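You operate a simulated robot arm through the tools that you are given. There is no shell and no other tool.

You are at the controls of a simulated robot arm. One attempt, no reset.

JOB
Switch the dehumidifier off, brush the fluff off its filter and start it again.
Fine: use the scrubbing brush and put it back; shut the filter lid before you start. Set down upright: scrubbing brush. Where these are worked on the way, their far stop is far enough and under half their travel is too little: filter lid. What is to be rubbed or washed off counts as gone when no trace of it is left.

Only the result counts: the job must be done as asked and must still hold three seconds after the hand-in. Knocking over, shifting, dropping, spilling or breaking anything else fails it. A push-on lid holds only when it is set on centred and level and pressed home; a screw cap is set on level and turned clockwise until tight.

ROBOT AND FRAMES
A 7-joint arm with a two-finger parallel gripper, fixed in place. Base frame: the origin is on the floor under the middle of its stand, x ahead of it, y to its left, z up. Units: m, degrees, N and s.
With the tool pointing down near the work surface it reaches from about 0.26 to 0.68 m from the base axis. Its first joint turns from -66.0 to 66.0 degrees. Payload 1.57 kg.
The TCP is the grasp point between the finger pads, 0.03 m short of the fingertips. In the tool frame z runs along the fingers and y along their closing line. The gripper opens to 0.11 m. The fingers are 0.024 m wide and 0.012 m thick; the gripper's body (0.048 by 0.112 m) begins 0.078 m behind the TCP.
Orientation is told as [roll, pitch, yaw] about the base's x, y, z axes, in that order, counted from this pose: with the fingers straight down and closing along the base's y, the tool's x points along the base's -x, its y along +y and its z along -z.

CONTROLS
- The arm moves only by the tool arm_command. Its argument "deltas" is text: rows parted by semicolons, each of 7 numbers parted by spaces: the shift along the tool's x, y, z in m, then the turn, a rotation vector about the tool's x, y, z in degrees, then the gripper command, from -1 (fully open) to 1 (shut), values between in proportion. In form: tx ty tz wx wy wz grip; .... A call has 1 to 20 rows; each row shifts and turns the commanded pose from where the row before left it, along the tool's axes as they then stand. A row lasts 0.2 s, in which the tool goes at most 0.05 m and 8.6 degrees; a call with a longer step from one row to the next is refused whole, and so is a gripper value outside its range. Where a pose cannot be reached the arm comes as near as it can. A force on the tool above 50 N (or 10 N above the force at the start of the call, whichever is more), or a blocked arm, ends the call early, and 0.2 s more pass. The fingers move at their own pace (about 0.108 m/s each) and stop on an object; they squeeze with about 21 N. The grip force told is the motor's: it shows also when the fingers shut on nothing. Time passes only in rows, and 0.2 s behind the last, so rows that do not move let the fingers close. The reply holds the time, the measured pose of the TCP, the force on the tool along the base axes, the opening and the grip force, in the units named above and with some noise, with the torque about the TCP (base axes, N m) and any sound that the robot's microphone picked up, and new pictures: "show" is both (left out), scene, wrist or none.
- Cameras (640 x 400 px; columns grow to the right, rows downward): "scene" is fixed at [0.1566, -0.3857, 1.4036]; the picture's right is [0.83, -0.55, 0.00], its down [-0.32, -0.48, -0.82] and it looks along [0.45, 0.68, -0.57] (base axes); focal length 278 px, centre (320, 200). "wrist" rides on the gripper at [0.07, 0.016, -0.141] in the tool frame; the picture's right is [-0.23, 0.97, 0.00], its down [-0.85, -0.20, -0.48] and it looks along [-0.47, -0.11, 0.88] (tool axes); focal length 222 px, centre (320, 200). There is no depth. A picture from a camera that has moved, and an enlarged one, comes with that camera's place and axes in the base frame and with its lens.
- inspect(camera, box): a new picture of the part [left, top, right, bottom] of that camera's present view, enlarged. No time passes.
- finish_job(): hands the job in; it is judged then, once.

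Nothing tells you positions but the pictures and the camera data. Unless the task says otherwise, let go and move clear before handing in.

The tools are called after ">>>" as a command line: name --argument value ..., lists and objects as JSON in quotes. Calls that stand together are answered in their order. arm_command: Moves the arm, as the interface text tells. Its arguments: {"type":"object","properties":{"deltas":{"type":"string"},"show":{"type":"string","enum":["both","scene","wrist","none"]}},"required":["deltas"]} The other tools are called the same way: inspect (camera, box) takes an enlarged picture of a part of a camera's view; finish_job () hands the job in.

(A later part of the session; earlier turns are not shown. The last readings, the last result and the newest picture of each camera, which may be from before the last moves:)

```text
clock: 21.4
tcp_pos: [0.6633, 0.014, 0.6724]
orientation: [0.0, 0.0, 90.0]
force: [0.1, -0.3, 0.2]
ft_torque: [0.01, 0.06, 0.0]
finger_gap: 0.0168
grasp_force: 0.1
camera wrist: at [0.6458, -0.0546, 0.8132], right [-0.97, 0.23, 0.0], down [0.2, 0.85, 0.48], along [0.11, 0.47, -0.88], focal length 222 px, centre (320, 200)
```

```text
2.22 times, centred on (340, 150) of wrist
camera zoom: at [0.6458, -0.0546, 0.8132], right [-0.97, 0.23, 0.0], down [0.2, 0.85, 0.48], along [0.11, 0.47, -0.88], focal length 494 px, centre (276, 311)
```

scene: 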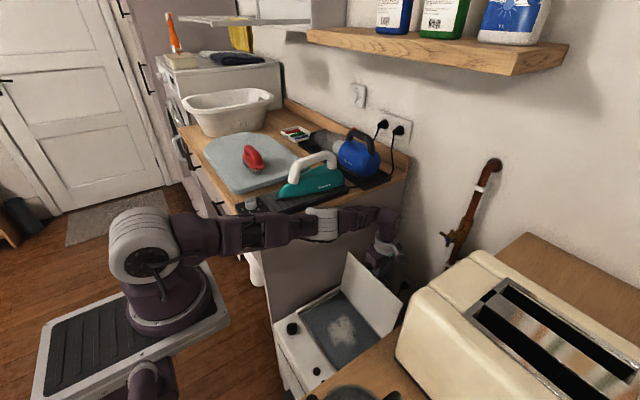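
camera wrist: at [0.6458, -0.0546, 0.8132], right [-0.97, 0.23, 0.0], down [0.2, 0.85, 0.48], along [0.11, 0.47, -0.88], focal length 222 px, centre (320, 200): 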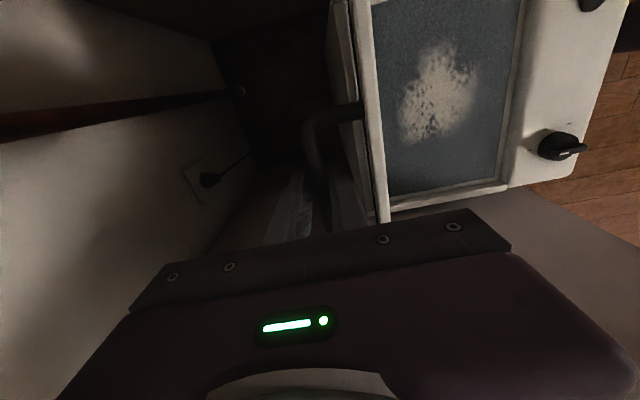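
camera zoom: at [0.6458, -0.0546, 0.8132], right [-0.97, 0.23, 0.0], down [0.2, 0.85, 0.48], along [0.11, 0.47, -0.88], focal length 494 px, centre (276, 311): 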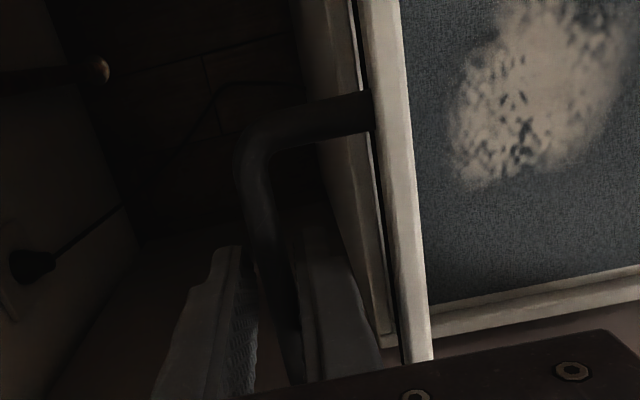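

>>> arm_command --deltas "0 0 -0.01 0 0 0 0.7;0 0 -0.01 0 0 0 0.7;0 0 -0.015 0 0 0 0.7;0 0 -0.02 0 0 0 0.7" --show "both"

>>> inspect --camera "scene" --box '[260, 210, 420, 380]'

```text
clock: 22.4
tcp_pos: [0.6618, 0.0128, 0.7284]
orientation: [-0.1, 0.0, 89.8]
force: [-0.7, -0.1, -0.2]
ft_torque: [-0.02, 0.01, -0.02]
finger_gap: 0.0166
grasp_force: 0.0
camera wrist: at [0.6453, -0.0557, 0.8696], right [-0.97, 0.23, 0.0], down [0.2, 0.85, 0.48], along [0.11, 0.47, -0.88], focal length 222 px, centre (320, 200)
```

scene: 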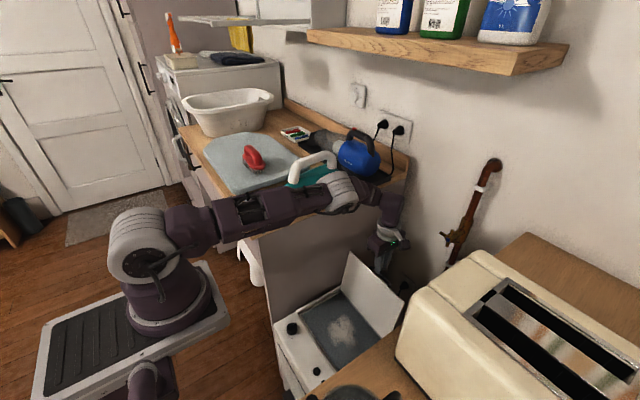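
wrist: 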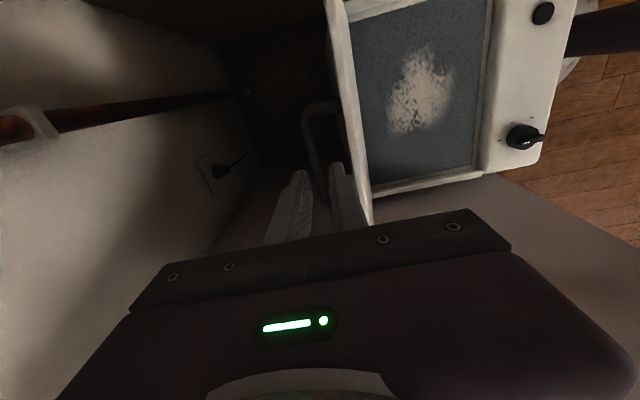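

```text
2.35 times, centred on (340, 295) of scene
camera zoom: at [0.1566, -0.3857, 1.4036], right [0.83, -0.55, 0.0], down [-0.32, -0.48, -0.82], along [0.45, 0.68, -0.57], focal length 654 px, centre (273, -24)
```

zoom: 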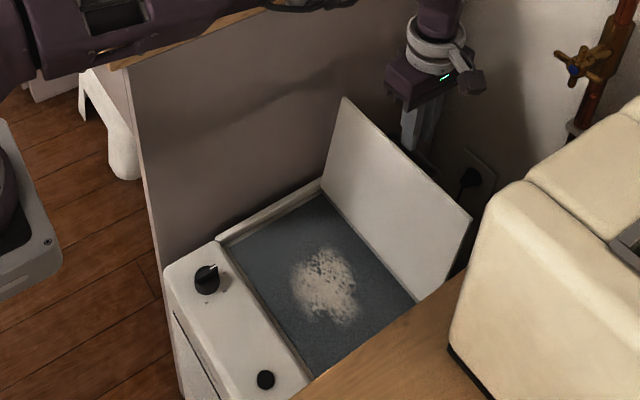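

The lid stays open by itself. The fluff patch is centred near (0.505, 0.005). I'll rise clear and travel over to the brush on the board for a closer look.

>>> arm_command --deltas "0 0 -0.045 0 0 0 0.7;0 0 -0.045 0 0 0 0.7;0 0 -0.045 0 0 0 0.7;0 0.025 -0.0425 0 0 0 0;0 0.025 -0.0425 0 0 0 -0.5;0 0.025 -0.0425 0 0 0 -1;0 0.025 -0.0425 0 0 0 -1;0 0.025 -0.0425 0 0 0 -1;0 0.025 -0.0425 0 0 0 -1;0 0.025 -0.0425 0 0 0 -1;0 0.025 -0.0425 0 0 0 -1;-0.048 0.008 0 0 0 0 -1;-0.048 0.008 0 0 0 0 -1;-0.048 0.008 0 0 0 0 -1;-0.048 0.008 0 0 0 0 -1;-0.048 0.008 0 0 0 0 -1;-0.048 0.008 0 0 0 0 -1" --show "both"

```text
clock: 26.0
tcp_pos: [0.4151, 0.3031, 1.2051]
orientation: [0.0, 0.1, 89.8]
force: [-0.1, -0.4, 0.1]
ft_torque: [-0.01, -0.03, 0.0]
finger_gap: 0.11
grasp_force: 0.1
camera wrist: at [0.3976, 0.2339, 1.3451], right [-0.97, 0.23, 0.0], down [0.2, 0.85, 0.48], along [0.11, 0.47, -0.88], focal length 222 px, centre (320, 200)
```

scene: 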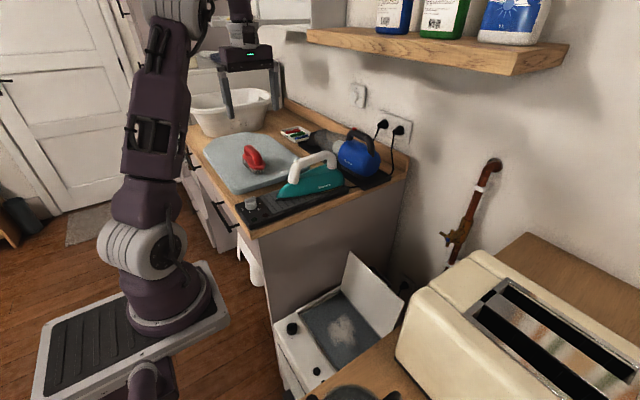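
wrist: 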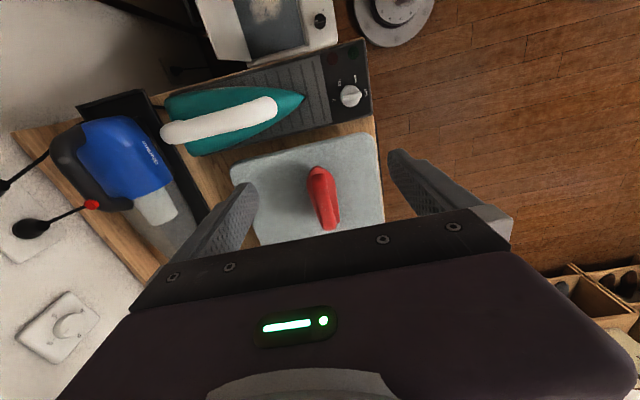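

>>> inspect --camera "wrist" --box '[260, 140, 400, 240]'

>>> inspect --camera "scene" --box '[200, 120, 320, 210]'

```text
4.00 times, centred on (330, 190) of wrist
camera zoom: at [0.3976, 0.2339, 1.3451], right [-0.97, 0.23, 0.0], down [0.2, 0.85, 0.48], along [0.11, 0.47, -0.88], focal length 888 px, centre (280, 240)
```

zoom: 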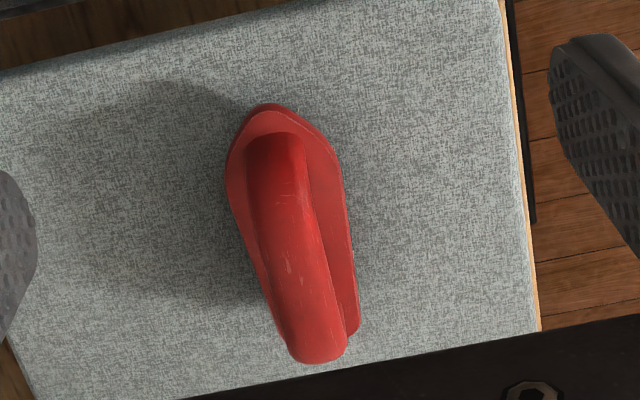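

```text
4.44 times, centred on (260, 165) of scene
camera zoom: at [0.1566, -0.3857, 1.4036], right [0.83, -0.55, 0.0], down [-0.32, -0.48, -0.82], along [0.45, 0.68, -0.57], focal length 1236 px, centre (587, 356)
```

zoom: 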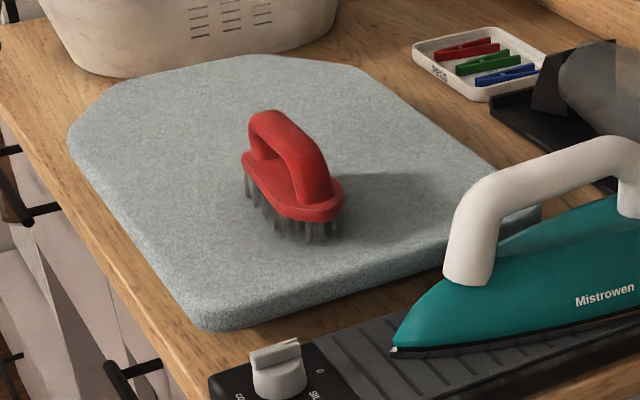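

>>> arm_command --deltas "-0.026 -0.0017 0.022 0 0 0 -1;-0.026 -0.0017 0.022 0 0 0 -1;-0.025 -0.0017 0.021 0 0 0 -1;0 0 0 0 0 0 -1" --show "wrist"

>>> inspect --camera "wrist" --box '[250, 60, 410, 220]'

```text
clock: 27.0
tcp_pos: [0.4204, 0.379, 1.1378]
orientation: [0.0, 0.0, 89.9]
force: [-0.1, -0.2, -0.9]
ft_torque: [0.01, 0.0, 0.03]
finger_gap: 0.1101
grasp_force: 0.0
camera wrist: at [0.4032, 0.3101, 1.2785], right [-0.97, 0.23, 0.0], down [0.2, 0.85, 0.48], along [0.11, 0.47, -0.88], focal length 222 px, centre (320, 200)
```

wrist: 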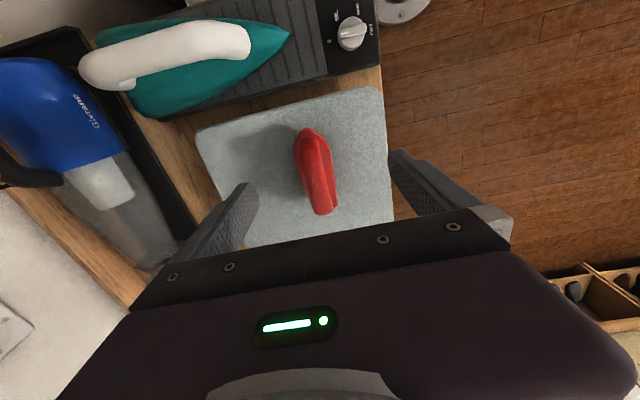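

```text
2.50 times, centred on (330, 140) of wrist
camera zoom: at [0.4032, 0.3101, 1.2785], right [-0.97, 0.23, 0.0], down [0.2, 0.85, 0.48], along [0.11, 0.47, -0.88], focal length 555 px, centre (295, 350)
```

zoom: 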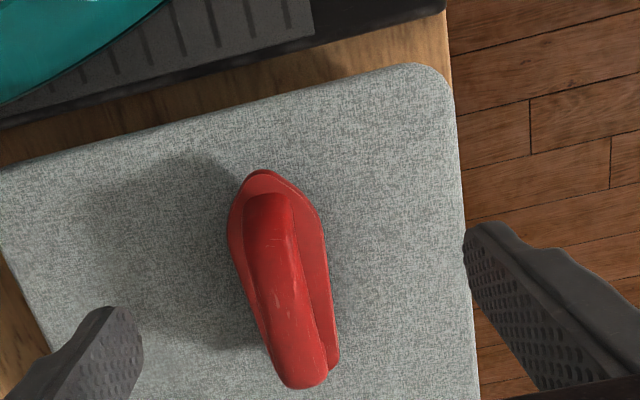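

The brush lies along y with its bow handle centred near (0.434, 0.42) and its top at about z=1.02, so my present gripper angle suits it. I'll go down to just above the handle and check.

>>> arm_command --deltas "-0.0205 -0.0068 0.03 0 0 0 -1;-0.0205 -0.0068 0.03 0 0 0 -1;0 0 0.025 0 0 0 -1;0 0 0.008 0 0 0 -1;0 0 0 0 0 0 -1" --show "both"

>>> inspect --camera "wrist" --box '[230, 80, 430, 240]'

>>> inspect --camera "scene" --box '[200, 110, 320, 200]'

```text
clock: 28.2
tcp_pos: [0.4344, 0.421, 1.0443]
orientation: [-0.1, 0.0, 90.1]
force: [0.5, -0.1, -0.3]
ft_torque: [0.0, -0.01, -0.01]
finger_gap: 0.1101
grasp_force: 0.0
camera wrist: at [0.4174, 0.3515, 1.1849], right [-0.97, 0.23, 0.0], down [0.2, 0.86, 0.48], along [0.11, 0.47, -0.88], focal length 222 px, centre (320, 200)
```

scene: 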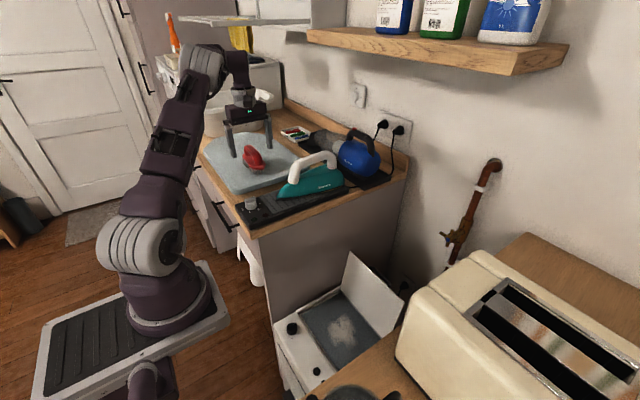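
wrist: 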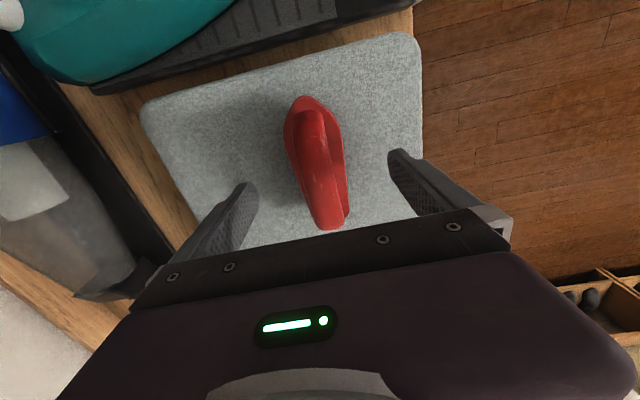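

```text
2.50 times, centred on (330, 160) of wrist
camera zoom: at [0.4174, 0.3515, 1.1849], right [-0.97, 0.23, 0.0], down [0.2, 0.86, 0.48], along [0.11, 0.47, -0.88], focal length 555 px, centre (295, 300)
```

zoom: 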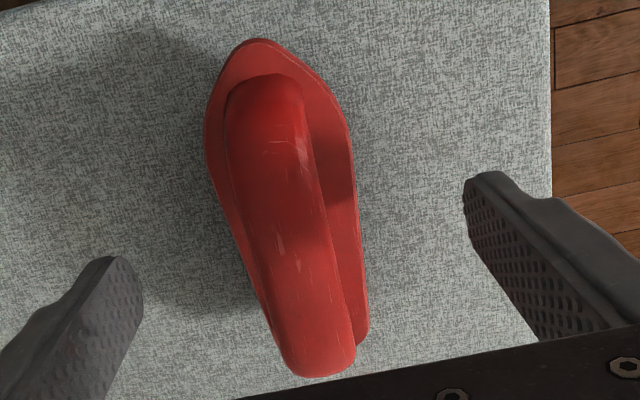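

```text
4.44 times, centred on (260, 155) of scene
camera zoom: at [0.1566, -0.3857, 1.4036], right [0.83, -0.55, 0.0], down [-0.32, -0.48, -0.82], along [0.45, 0.68, -0.57], focal length 1236 px, centre (587, 400)
```

zoom: 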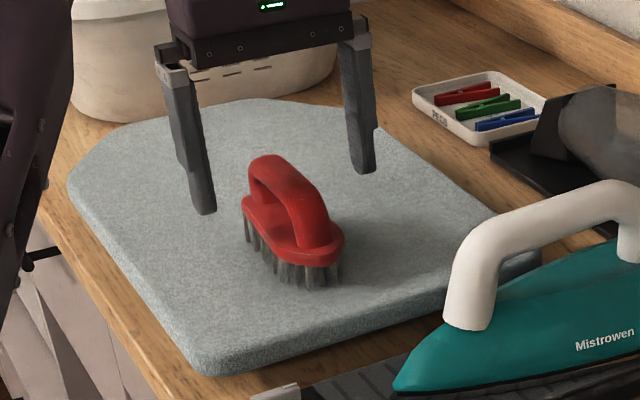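

The handle is centred between the fingers. I'll lower so that the tips stop just above the brush plate, then close.

>>> arm_command --deltas "0 -0.001 0.012 0 0 0 -1;0 0 0.01 0 0 0 -0.5;0 0 0 0 0 0 0;0 0 0 0 0 0 0.3;0 0 0 0 0 0 0.3" --show "both"

>>> inspect --camera "wrist" --box '[230, 80, 430, 240]'

>>> inspect --camera "scene" --box '[200, 110, 320, 200]'

```text
clock: 29.4
tcp_pos: [0.4348, 0.4215, 1.0234]
orientation: [0.0, 0.0, 90.0]
force: [0.6, -0.2, 0.4]
ft_torque: [0.03, 0.02, -0.02]
finger_gap: 0.0385
grasp_force: 0.0
camera wrist: at [0.418, 0.3521, 1.1627], right [-0.97, 0.23, 0.0], down [0.2, 0.85, 0.48], along [0.11, 0.47, -0.88], focal length 222 px, centre (320, 200)
```

scene: 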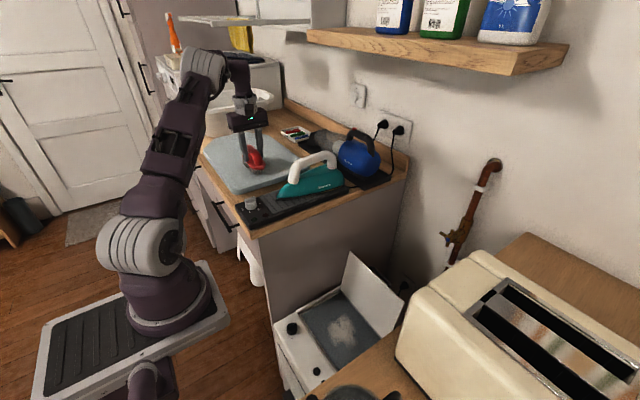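
wrist: 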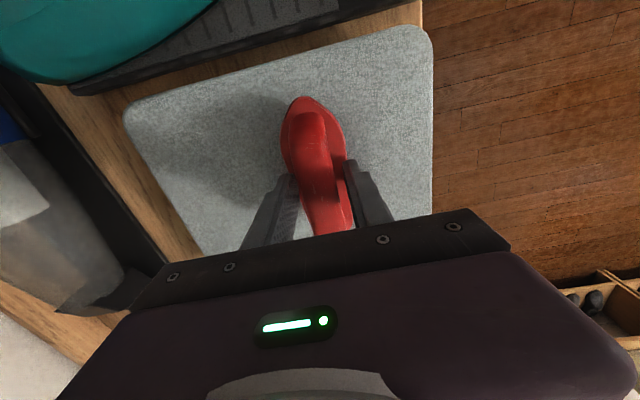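

```text
2.50 times, centred on (330, 160) of wrist
camera zoom: at [0.418, 0.3521, 1.1627], right [-0.97, 0.23, 0.0], down [0.2, 0.85, 0.48], along [0.11, 0.47, -0.88], focal length 555 px, centre (295, 300)
```

zoom: 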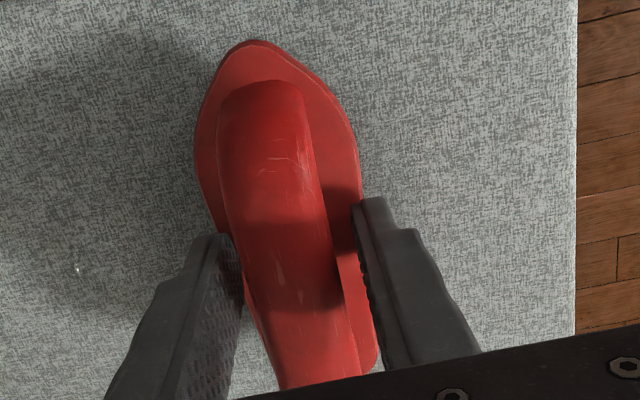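

```text
4.44 times, centred on (260, 155) of scene
camera zoom: at [0.1566, -0.3857, 1.4036], right [0.83, -0.55, 0.0], down [-0.32, -0.48, -0.82], along [0.45, 0.68, -0.57], focal length 1236 px, centre (587, 400)
```

zoom: 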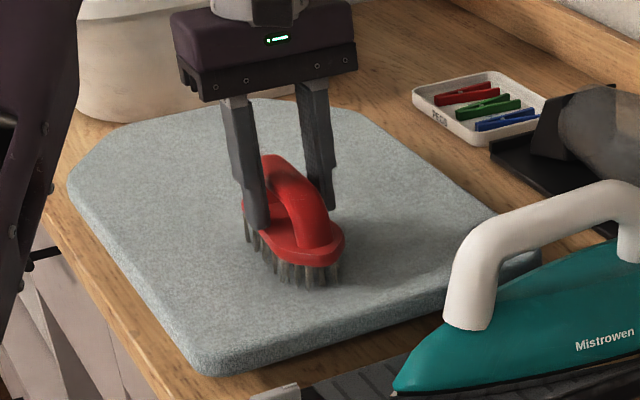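

>>> arm_command --deltas "0 0 0 0 0 0 0.45;0 0 0 0 0 0 0.7;0 0 0 0 0 0 1;0 0 0 0 0 0 1" --show "both"

>>> inspect --camera "wrist" --box '[230, 80, 430, 240]'

>>> inspect --camera "scene" --box '[200, 110, 320, 200]'

```text
clock: 30.4
tcp_pos: [0.4358, 0.4226, 1.0216]
orientation: [0.0, 0.1, 90.1]
force: [0.8, -0.2, 1.7]
ft_torque: [-0.08, 0.02, 0.02]
finger_gap: 0.0254
grasp_force: 21.1
camera wrist: at [0.418, 0.3521, 1.1628], right [-0.97, 0.23, 0.0], down [0.2, 0.85, 0.48], along [0.11, 0.47, -0.88], focal length 222 px, centre (320, 200)
```

scene: 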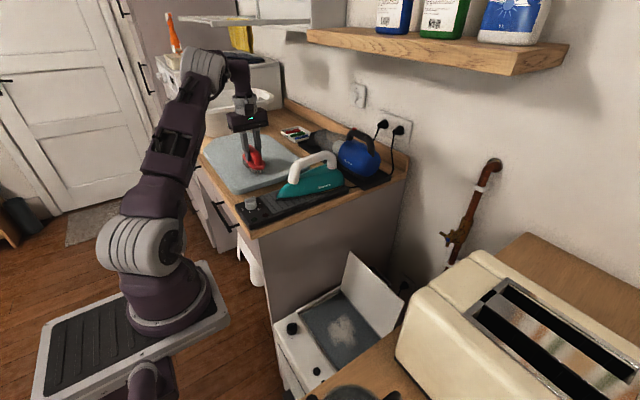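
wrist: 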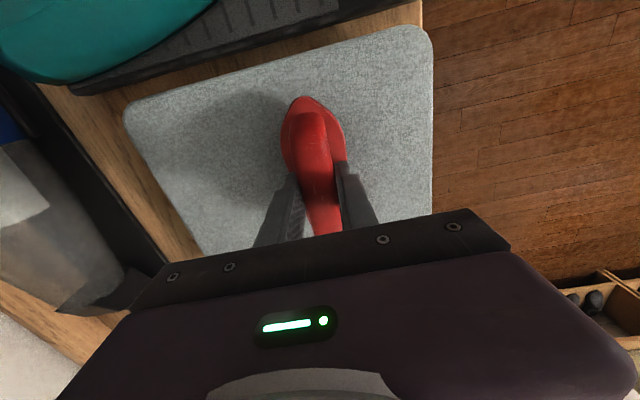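

```text
2.50 times, centred on (330, 160) of wrist
camera zoom: at [0.418, 0.3521, 1.1628], right [-0.97, 0.23, 0.0], down [0.2, 0.85, 0.48], along [0.11, 0.47, -0.88], focal length 555 px, centre (295, 300)
```

zoom: 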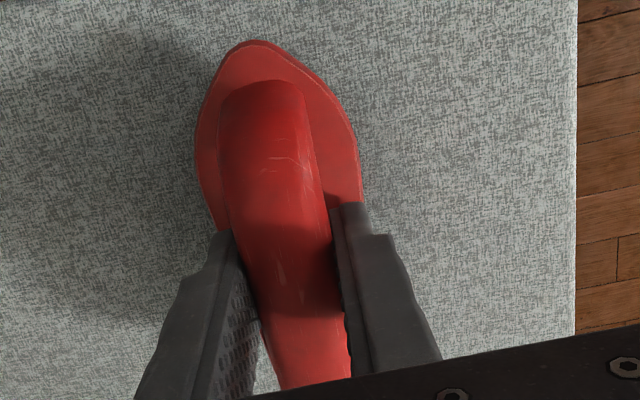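

```text
4.44 times, centred on (260, 155) of scene
camera zoom: at [0.1566, -0.3857, 1.4036], right [0.83, -0.55, 0.0], down [-0.32, -0.48, -0.82], along [0.45, 0.68, -0.57], focal length 1236 px, centre (587, 400)
```

zoom: 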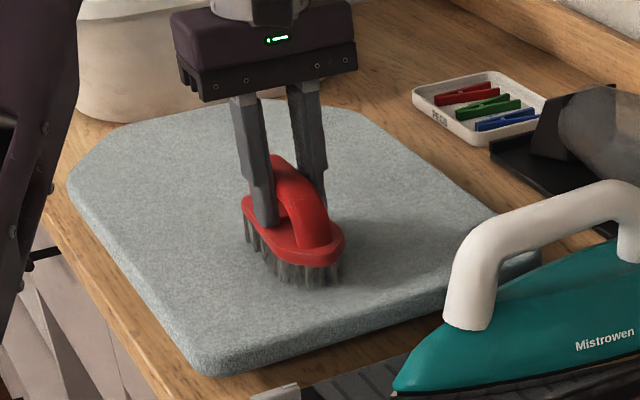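

The brush is held by its handle (gap 25 mm). I'll note this pose, about (0.435, 0.421, 1.022) at yaw 90°, for putting it back. Then I'll lift it and carry it over the iron to above the filter.

>>> arm_command --deltas "0 0 -0.02 0 0 0 1;0 0 -0.04 0 0 0 1;0 0 -0.045 0 0 0 1;0 0 -0.045 0 0 0 1;0 0 -0.045 0 0 0 1;0.03 -0.004 0 0 0 0 1;0.043 -0.006 0 0 0 0 1;0.043 -0.006 0 0 0 0 1;0.043 -0.006 0 0 0 0 1;0.043 -0.006 0 0 0 0 1;0.043 -0.006 0 0 0 0 1;0.043 -0.006 0 0 0 0 1;0.043 -0.006 0 0 0 0 1;0.043 -0.006 0 0 0 0 1;0.042 -0.006 0 0 0 0 1;0 0 0 0 0 0 1" --show "both"

```text
clock: 33.8
tcp_pos: [0.4877, -0.0202, 1.174]
orientation: [0.0, 0.0, 90.0]
force: [-0.1, 0.9, -0.6]
ft_torque: [0.0, 0.01, -0.02]
finger_gap: 0.0256
grasp_force: 21.0
out of reach, approached as far as the arm can: row 4, 5
camera wrist: at [0.4708, -0.0895, 1.3141], right [-0.97, 0.23, 0.0], down [0.2, 0.85, 0.48], along [0.11, 0.47, -0.88], focal length 222 px, centre (320, 200)
```

scene: 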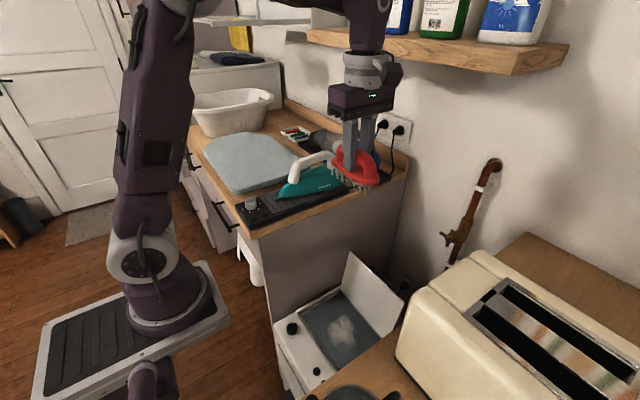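
wrist: 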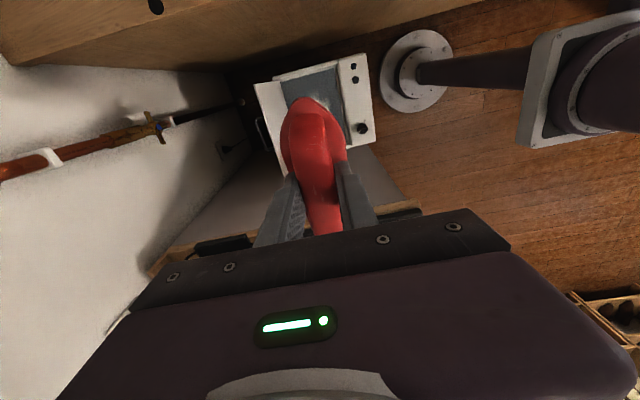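

>>> arm_command --deltas "-0.0125 -0.006 0.02 0 0 0 1;-0.0125 -0.006 0.04 0 0 0 1;0 0 0.045 0 0 0 1;0 0 0.045 0 0 0 1;0 0 0.045 0 0 0 1;0 0 0.045 0 0 0 1;0 0 0.045 0 0 0 1;0 0 0.045 0 0 0 1;0 0 0.045 0 0 0 1;0 0 0.045 0 0 0 1;0 0 0.045 0 0 0 1;0 0 0.03 0 0 0 1;0 0 0 0 0 0 1" --show "both"

```text
clock: 36.6
tcp_pos: [0.4968, 0.0069, 0.6794]
orientation: [0.0, 0.0, 90.0]
force: [0.2, 0.5, -0.7]
ft_torque: [0.06, 0.02, 0.01]
finger_gap: 0.0256
grasp_force: 21.2
camera wrist: at [0.4809, -0.0622, 0.8207], right [-0.97, 0.23, 0.0], down [0.2, 0.85, 0.48], along [0.11, 0.47, -0.88], focal length 222 px, centre (320, 200)
```

scene: 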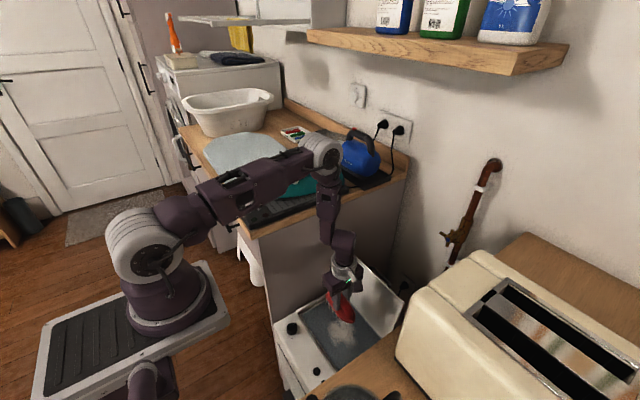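
wrist: 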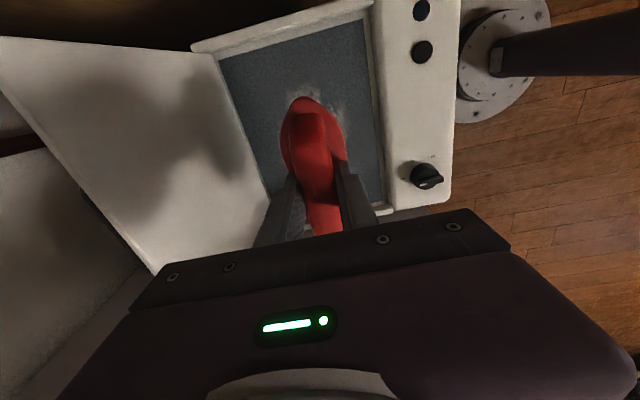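

The brush hangs right over the fluff. I'll lower to near the filter and feel for contact.

>>> arm_command --deltas "0 -0.003 0.04 0 0 0 1;0 0 0.03 0 0 0 1;0 0 0.01 0 0 0 1;0 0 0.005 0 0 0 1;0 0 0.005 0 0 0 1" --show "both"

>>> inspect --camera "scene" --box '[270, 250, 410, 370]'

```text
clock: 37.8
tcp_pos: [0.4992, 0.0038, 0.5896]
orientation: [0.0, 0.0, 90.0]
force: [-0.1, 0.6, -3.0]
ft_torque: [0.0, 0.01, -0.01]
finger_gap: 0.0257
grasp_force: 21.2
camera wrist: at [0.4831, -0.0645, 0.7299], right [-0.97, 0.23, 0.0], down [0.2, 0.86, 0.48], along [0.11, 0.47, -0.88], focal length 222 px, centre (320, 200)
```

scene: 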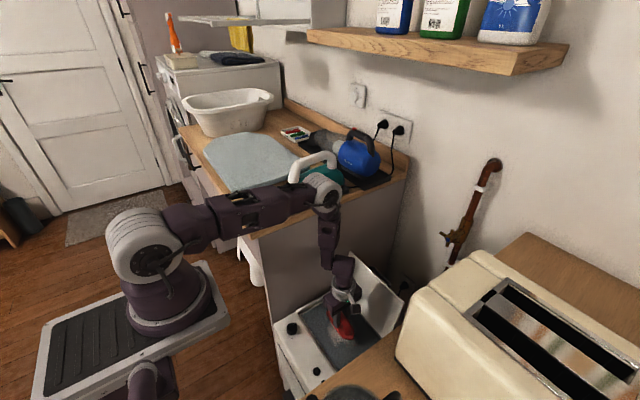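
wrist: 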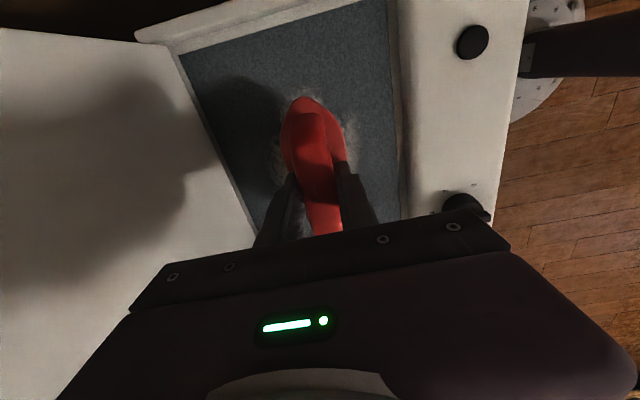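

```text
3.33 times, centred on (340, 310) of scene
camera zoom: at [0.1566, -0.3857, 1.4036], right [0.83, -0.55, 0.0], down [-0.32, -0.48, -0.82], along [0.45, 0.68, -0.57], focal length 927 px, centre (253, -167)
```

zoom: 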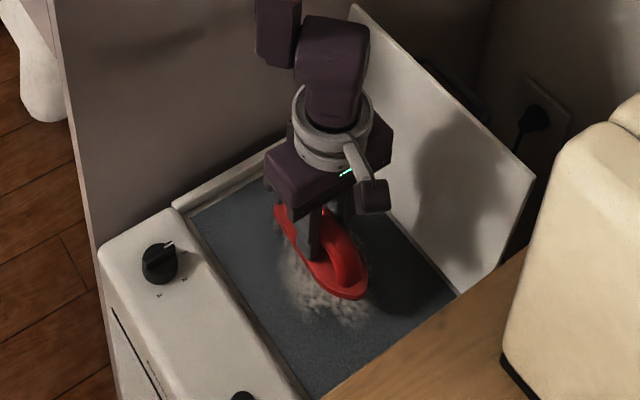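

>>> arm_command --deltas "0 0 0.004 0 0 0 1;0 0 0.004 0 0 0 1;0 0 0.003 0 0 0 1" --show "none"

>>> arm_command --deltas "0 0 0.003 0 0 0 1;0 0 0.003 0 0 0 1" --show "wrist"

```text
clock: 38.6
tcp_pos: [0.4993, 0.0029, 0.5767]
orientation: [0.0, 0.0, 90.0]
force: [1.3, 0.5, -1.7]
ft_torque: [-0.03, -0.01, 0.0]
finger_gap: 0.0254
grasp_force: 21.0
```

```text
clock: 39.2
tcp_pos: [0.4995, 0.0039, 0.5723]
orientation: [0.1, 0.0, 89.8]
force: [0.7, -0.1, -1.8]
ft_torque: [-0.01, -0.01, 0.03]
finger_gap: 0.0254
grasp_force: 21.1
camera wrist: at [0.4829, -0.0649, 0.7127], right [-0.97, 0.23, 0.0], down [0.2, 0.85, 0.48], along [0.11, 0.47, -0.88], focal length 222 px, centre (320, 200)
```

wrist: 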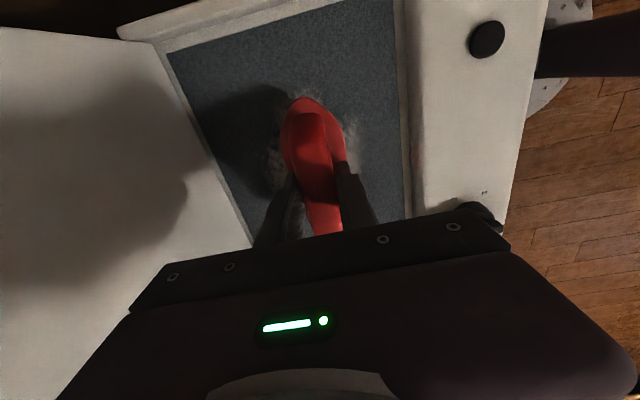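

>>> arm_command --deltas "0 0 0.003 0 0 0 1;0 0 0.003 0 0 0 1" --show "none"

>>> arm_command --deltas "0 0 0.003 0 0 0 1;0 0 0.002 0 0 0 1" --show "wrist"

```text
clock: 39.8
tcp_pos: [0.5016, 0.0043, 0.5703]
orientation: [0.0, 0.1, 90.0]
force: [-6.3, 1.4, 22.7]
ft_torque: [0.2, 0.34, 0.08]
finger_gap: 0.0257
grasp_force: 20.9
stopped in row 2: the force on the tool passed its limit at 66 N (the readings are from after the stop); the commanded pose is now the measured one
```

```text
clock: 40.1
tcp_pos: [0.5017, 0.0033, 0.5694]
orientation: [-0.1, 0.2, 90.0]
force: [-7.2, 1.1, 22.9]
ft_torque: [0.31, 0.18, 0.09]
finger_gap: 0.0257
grasp_force: 21.0
stopped in row 1: the force on the tool passed its limit at 66 N (the readings are from after the stop); the commanded pose is now the measured one
camera wrist: at [0.4853, -0.0644, 0.7106], right [-0.97, 0.23, 0.0], down [0.2, 0.86, 0.48], along [0.11, 0.46, -0.88], focal length 222 px, centre (320, 200)
```

wrist: 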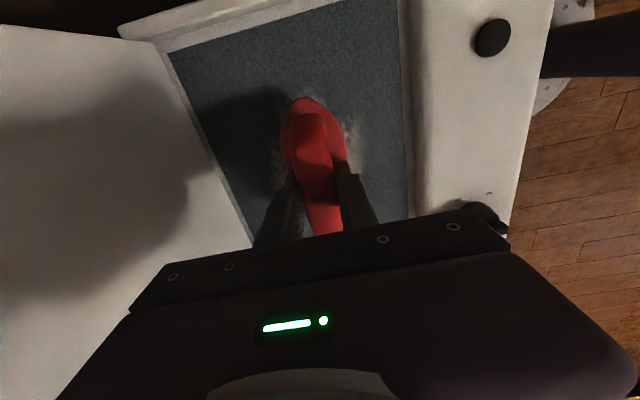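

Contact with the filter is at TCP z≈0.570. I'll ease the pressure a little and start stroking along x across the fluff.

>>> arm_command --deltas "0 -0.01 -0.0005 0 0 0 1;0 -0.015 0 0 0 0 1;0 -0.015 0 0 0 0 1;0 0.015 0 0 0 0 1;0 0.02 0 0 0 0 1;0 0.02 0 0 0 0 1;0 0.02 0 0 0 0 1;0 0.015 0 0 0 0 1" --show "both"

>>> inspect --camera "scene" --box '[270, 250, 410, 370]'

```text
clock: 41.9
tcp_pos: [0.4544, 0.0051, 0.5705]
orientation: [-0.3, 0.1, 90.0]
force: [14.8, -0.4, 43.9]
ft_torque: [0.08, -0.17, -0.07]
finger_gap: 0.0253
grasp_force: 21.8
camera wrist: at [0.4369, -0.0636, 0.7105], right [-0.97, 0.23, -0.01], down [0.2, 0.86, 0.48], along [0.11, 0.46, -0.88], focal length 222 px, centre (320, 200)
```

scene: 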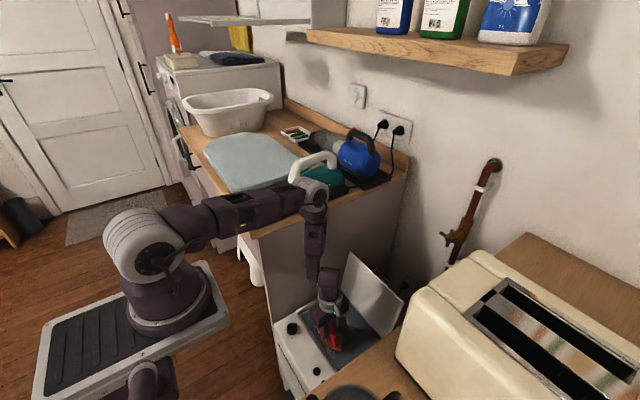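
wrist: 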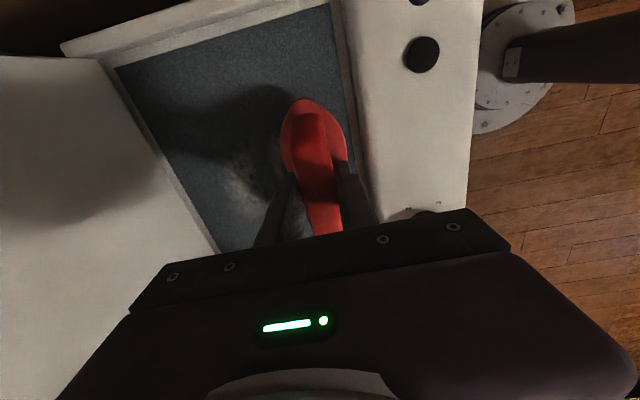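

```text
3.33 times, centred on (340, 310) of scene
camera zoom: at [0.1562, -0.3857, 1.4036], right [0.83, -0.55, 0.0], down [-0.32, -0.48, -0.82], along [0.45, 0.68, -0.57], focal length 927 px, centre (253, -167)
```

zoom: 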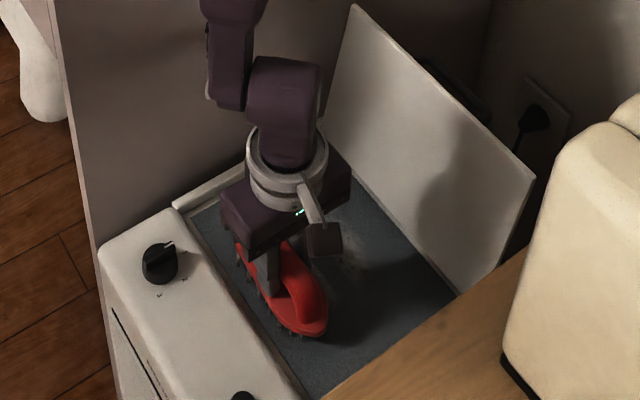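

The fluff fades quickly under the brush. I'll relieve the pressure slightly and make more strokes at small y offsets.

>>> arm_command --deltas "0 0 -0.0008 0 0 0 1;0 -0.02 0 0 0 0 1;0 -0.02 0 0 0 0 1;0 -0.02 0 0 0 0 1;0 -0.02 0 0 0 0 1;0 -0.015 0 0 0 0 1;-0.015 0 0 0 0 0 1;0 0.015 0 0 0 0 1;0 0.02 0 0 0 0 1;0 0.02 0 0 0 0 1;0 0.02 0 0 0 0 1;0 0.02 0 0 0 0 1" --show "both"

>>> inspect --camera "scene" --box '[270, 250, 410, 370]'

>>> inspect --camera "wrist" --box '[100, 0, 380, 250]'

```text
clock: 42.4
tcp_pos: [0.4538, 0.0046, 0.571]
orientation: [0.8, 0.3, 90.1]
force: [-9.0, 2.1, 31.6]
ft_torque: [0.65, -0.08, 0.16]
finger_gap: 0.0254
grasp_force: 21.4
stopped in row 2: the force on the tool passed its limit at 82 N (the readings are from after the stop); the commanded pose is now the measured one
camera wrist: at [0.4392, -0.0632, 0.7111], right [-0.97, 0.23, 0.01], down [0.21, 0.86, 0.47], along [0.1, 0.46, -0.88], focal length 222 px, centre (320, 200)
```

scene: 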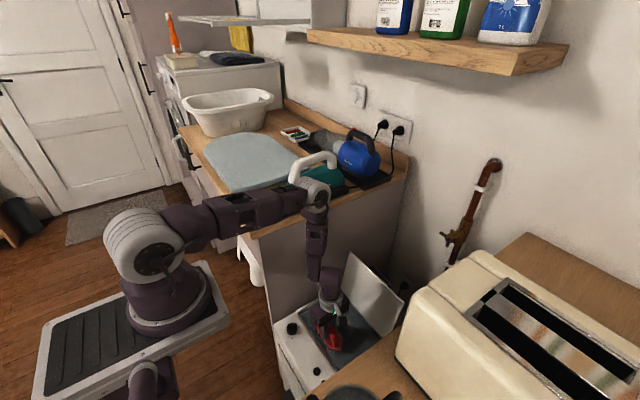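
wrist: 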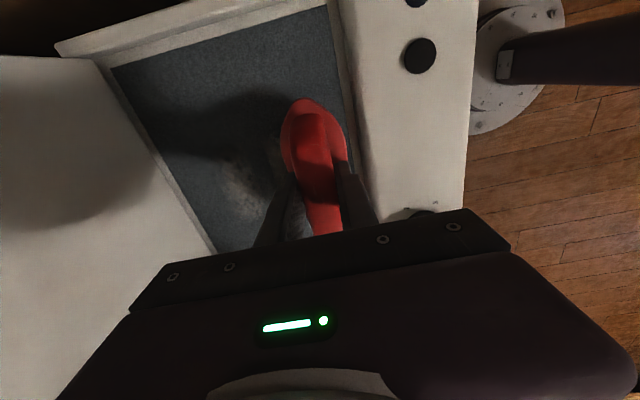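

```text
3.33 times, centred on (340, 310) of scene
camera zoom: at [0.156, -0.3857, 1.4036], right [0.83, -0.55, 0.0], down [-0.32, -0.48, -0.82], along [0.45, 0.68, -0.57], focal length 927 px, centre (253, -167)
```

zoom: 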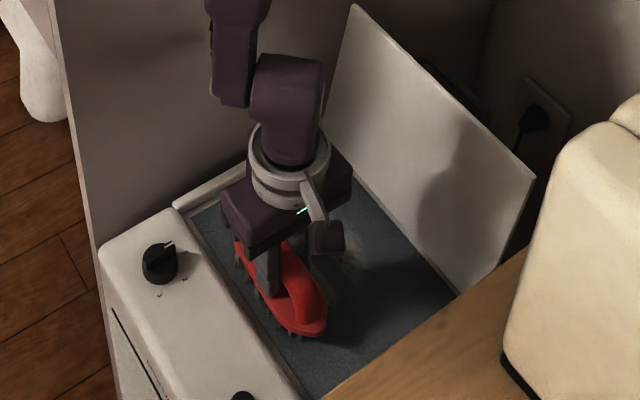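

```text
1.60 times, centred on (240, 125) of wrist
camera zoom: at [0.4392, -0.0632, 0.7111], right [-0.97, 0.23, 0.01], down [0.21, 0.86, 0.47], along [0.1, 0.46, -0.88], focal length 355 px, centre (448, 320)
```

zoom: 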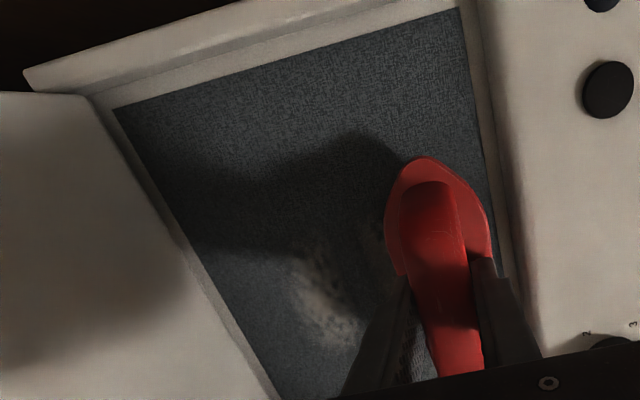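

The pressure was too high on the reversal. I'll raise a little, let it settle, and keep the contact lighter.

>>> arm_command --deltas "0 0 -0.0015 0 0 0 1;0 0 0 0 0 0 1" --show "none"

```text
clock: 43.0
tcp_pos: [0.4526, 0.0055, 0.5713]
orientation: [0.8, 0.2, 89.9]
force: [0.9, 0.1, -1.6]
ft_torque: [-0.03, 0.03, 0.02]
finger_gap: 0.0255
grasp_force: 20.5
```

>>> arm_command --deltas "0 0 0 0 0.8 0 1;0 -0.012 0.0007 0 0 0 1;0 -0.015 0 0 0 0 1;0 -0.015 0 0 0 0 1;0 -0.015 0 0 0 0 1;0 -0.015 0 0 0 0 1;0 -0.015 0 0 0 0 1" --show "wrist"

>>> inspect --camera "scene" --box '[270, 250, 410, 370]'

```text
clock: 44.4
tcp_pos: [0.5197, 0.0038, 0.5698]
orientation: [0.5, 1.2, 89.9]
force: [-1.0, -2.2, 11.5]
ft_torque: [0.14, -0.26, -0.06]
finger_gap: 0.0251
grasp_force: 21.4
stopped in row 6: the force on the tool passed its limit at 51 N (the readings are from after the stop); the commanded pose is now the measured one
camera wrist: at [0.5051, -0.0622, 0.7122], right [-0.97, 0.23, 0.01], down [0.21, 0.86, 0.46], along [0.1, 0.45, -0.89], focal length 222 px, centre (320, 200)
```

wrist: 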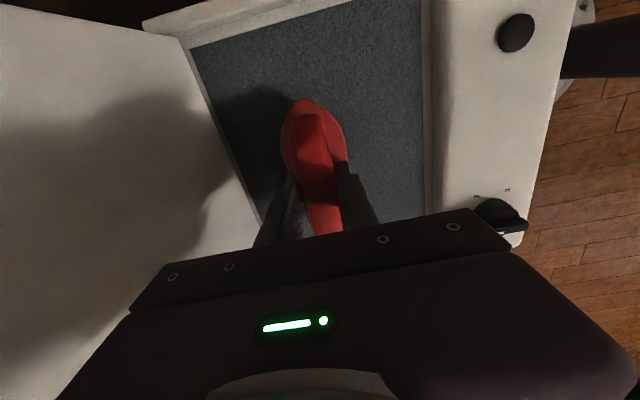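

```text
3.33 times, centred on (340, 310) of scene
camera zoom: at [0.1564, -0.3857, 1.4036], right [0.83, -0.55, 0.0], down [-0.32, -0.48, -0.82], along [0.45, 0.68, -0.57], focal length 927 px, centre (253, -167)
```

zoom: 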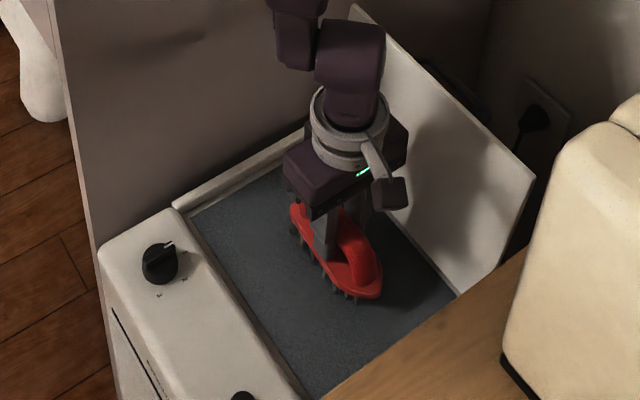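

No fluff is visible beside the brush now. I'll lift off, level the tool and look at the whole filter.

>>> arm_command --deltas "0 0 -0.01 0 0 0 1;0 0 -0.03 1.2 0.5 0 1;0 0.02 -0.04 0 0 0 1;0 0.03 -0.03 0 0 0 1;0 0 0 0 0 0 1" --show "both"

>>> inspect --camera "scene" --box '[270, 250, 410, 370]'

>>> inspect --camera "wrist" --box '[120, 0, 400, 240]'

```text
clock: 45.6
tcp_pos: [0.4708, 0.0055, 0.6804]
orientation: [-0.5, 1.7, 89.9]
force: [-0.4, 0.1, -1.2]
ft_torque: [0.0, 0.01, 0.02]
finger_gap: 0.0253
grasp_force: 21.1
camera wrist: at [0.4526, -0.0592, 0.8233], right [-0.97, 0.23, -0.01], down [0.2, 0.87, 0.46], along [0.12, 0.44, -0.89], focal length 222 px, centre (320, 200)
```

scene: 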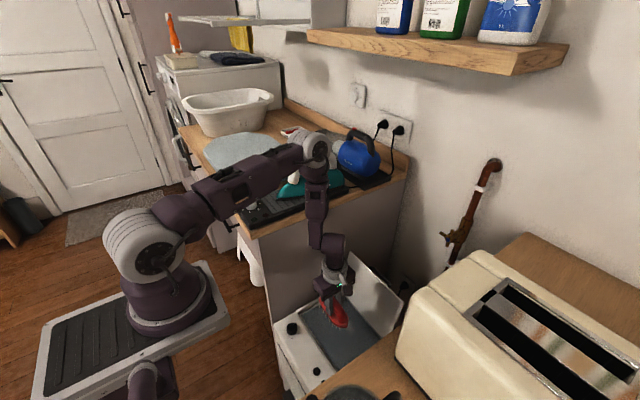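
wrist: 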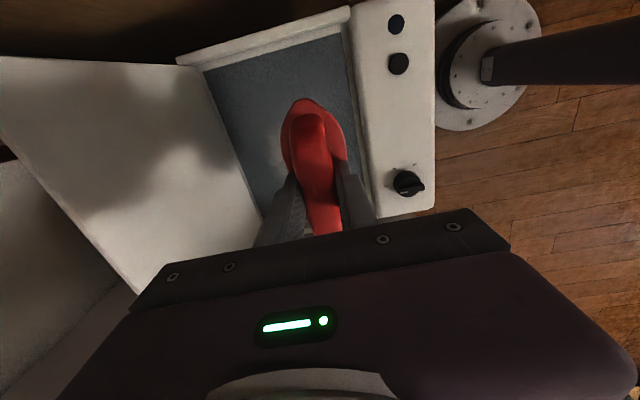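

```text
3.33 times, centred on (340, 310) of scene
camera zoom: at [0.1566, -0.3856, 1.4036], right [0.83, -0.55, 0.0], down [-0.32, -0.48, -0.82], along [0.45, 0.68, -0.57], focal length 927 px, centre (253, -167)
```

zoom: 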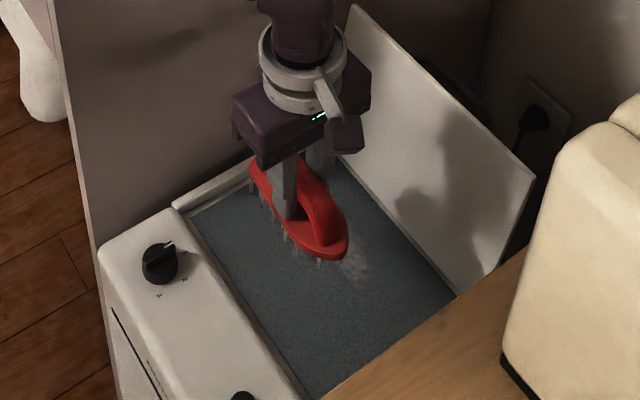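

```text
1.67 times, centred on (260, 120) of wrist
camera zoom: at [0.4526, -0.0592, 0.8233], right [-0.97, 0.23, -0.01], down [0.2, 0.87, 0.46], along [0.12, 0.44, -0.89], focal length 370 px, centre (420, 333)
```

zoom: 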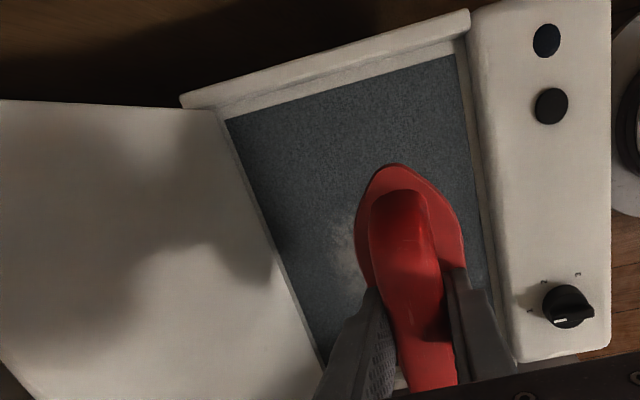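

A faint trace is left near (0.535, 0.0). I'll level the tool properly and stroke over that spot with light contact.

>>> arm_command --deltas "0 -0.02 0.03 -0.5 -1.7 0 1;0 -0.02 0.04 0 0 0 1;0 0 0.025 0 0 0 1;0 0 0.01 0 0 0 1;0 0 0 0 0 0 1" --show "none"

>>> arm_command --deltas "0 0 0.002 0 0 0 1;0 0 0 0 0 0 1" --show "none"

```text
clock: 46.8
tcp_pos: [0.5094, 0.0056, 0.5752]
orientation: [0.0, 0.0, 89.8]
force: [-0.3, 0.0, -1.6]
ft_torque: [0.01, 0.01, 0.0]
finger_gap: 0.0256
grasp_force: 21.1
```

```text
clock: 47.4
tcp_pos: [0.5092, 0.0065, 0.5736]
orientation: [0.0, -0.1, 89.9]
force: [-0.5, 0.3, -1.3]
ft_torque: [-0.01, -0.01, 0.0]
finger_gap: 0.0256
grasp_force: 20.9
```

>>> arm_command --deltas "0 0 0.001 0 0 0 1;0 0 0 0 0 0 1" --show "none"

>>> arm_command --deltas "0 0 0.001 0 0 0 1;0 0 0 0 0 0 1" --show "none"

```text
clock: 48.0
tcp_pos: [0.51, 0.0065, 0.5715]
orientation: [0.0, -0.1, 89.9]
force: [0.4, -0.8, -1.5]
ft_torque: [-0.03, -0.01, 0.0]
finger_gap: 0.0253
grasp_force: 20.9
```

```text
clock: 48.6
tcp_pos: [0.5107, 0.0062, 0.5715]
orientation: [-0.1, -0.1, 89.9]
force: [-0.9, 1.9, 9.8]
ft_torque: [-0.55, 0.12, -0.05]
finger_gap: 0.0254
grasp_force: 20.5
```

Contact is light but sits on one end of the brush, so I'll tilt slightly to level the bristles.

>>> arm_command --deltas "0 0 0 0 1.0 0 1;0 0 0 0 0 0 1" --show "none"

>>> arm_command --deltas "0 0 0.0008 0 0 0 1;0 0 0 0 0 0 1" --show "none"

```text
clock: 49.2
tcp_pos: [0.5097, 0.0063, 0.5714]
orientation: [0.0, 0.9, 90.0]
force: [-0.8, 0.6, 3.7]
ft_torque: [0.26, 0.12, 0.01]
finger_gap: 0.0254
grasp_force: 21.0
```

```text
clock: 49.8
tcp_pos: [0.5103, 0.0055, 0.5694]
orientation: [0.0, 0.9, 89.9]
force: [-4.8, -0.5, 28.5]
ft_torque: [0.24, 0.13, 0.0]
finger_gap: 0.0254
grasp_force: 21.0
```

>>> arm_command --deltas "0 -0.008 -0.0004 0 0 0 1;0 -0.01 0 0 0 0 1;0 -0.01 0 0 0 0 1;0 -0.01 0 0 0 0 1;0 -0.005 0 0 0 0 1" --show "none"

>>> arm_command --deltas "0 0.005 -0.0003 0 0 0 1;0 0.01 0 0 0 0 1;0 0.01 0 0 0 0 1;0 0.01 0 0 0 0 1;0 0.01 0 0 0 0 1;0 0.01 0 0 0 0 1" --show "both"

>>> inspect --camera "scene" --box '[270, 250, 410, 370]'

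```text
clock: 51.0
tcp_pos: [0.5515, 0.0063, 0.5697]
orientation: [0.1, 1.0, 89.8]
force: [-6.9, 0.2, 19.4]
ft_torque: [0.1, 0.16, 0.04]
finger_gap: 0.0255
grasp_force: 20.5
```

```text
clock: 52.4
tcp_pos: [0.4977, 0.0054, 0.5696]
orientation: [0.0, 0.9, 89.9]
force: [2.0, 0.2, 5.5]
ft_torque: [0.17, 0.0, -0.03]
finger_gap: 0.0251
grasp_force: 21.1
camera wrist: at [0.4806, -0.0605, 0.7118], right [-0.97, 0.23, 0.0], down [0.2, 0.86, 0.47], along [0.11, 0.45, -0.89], focal length 222 px, centre (320, 200)
```

scene: 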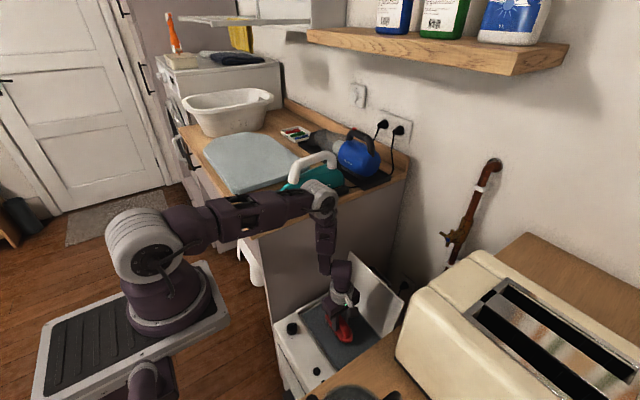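
wrist: 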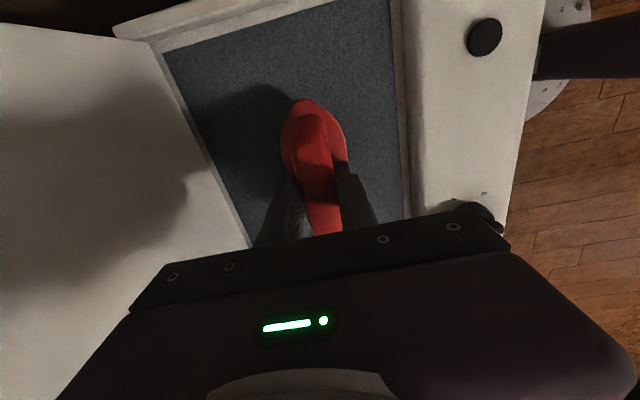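

```text
3.33 times, centred on (340, 310) of scene
camera zoom: at [0.1566, -0.3857, 1.4036], right [0.83, -0.55, 0.0], down [-0.32, -0.48, -0.82], along [0.45, 0.68, -0.57], focal length 927 px, centre (253, -167)
```

zoom: 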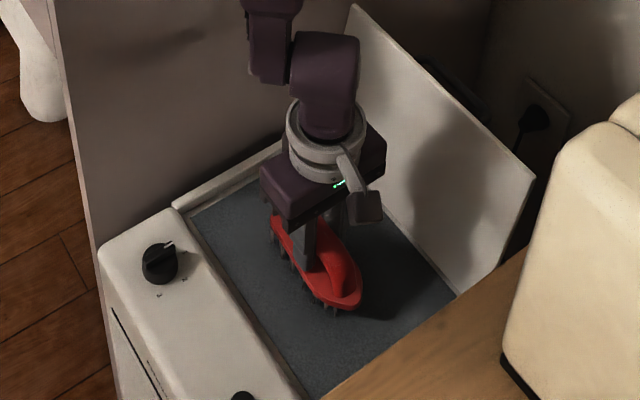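

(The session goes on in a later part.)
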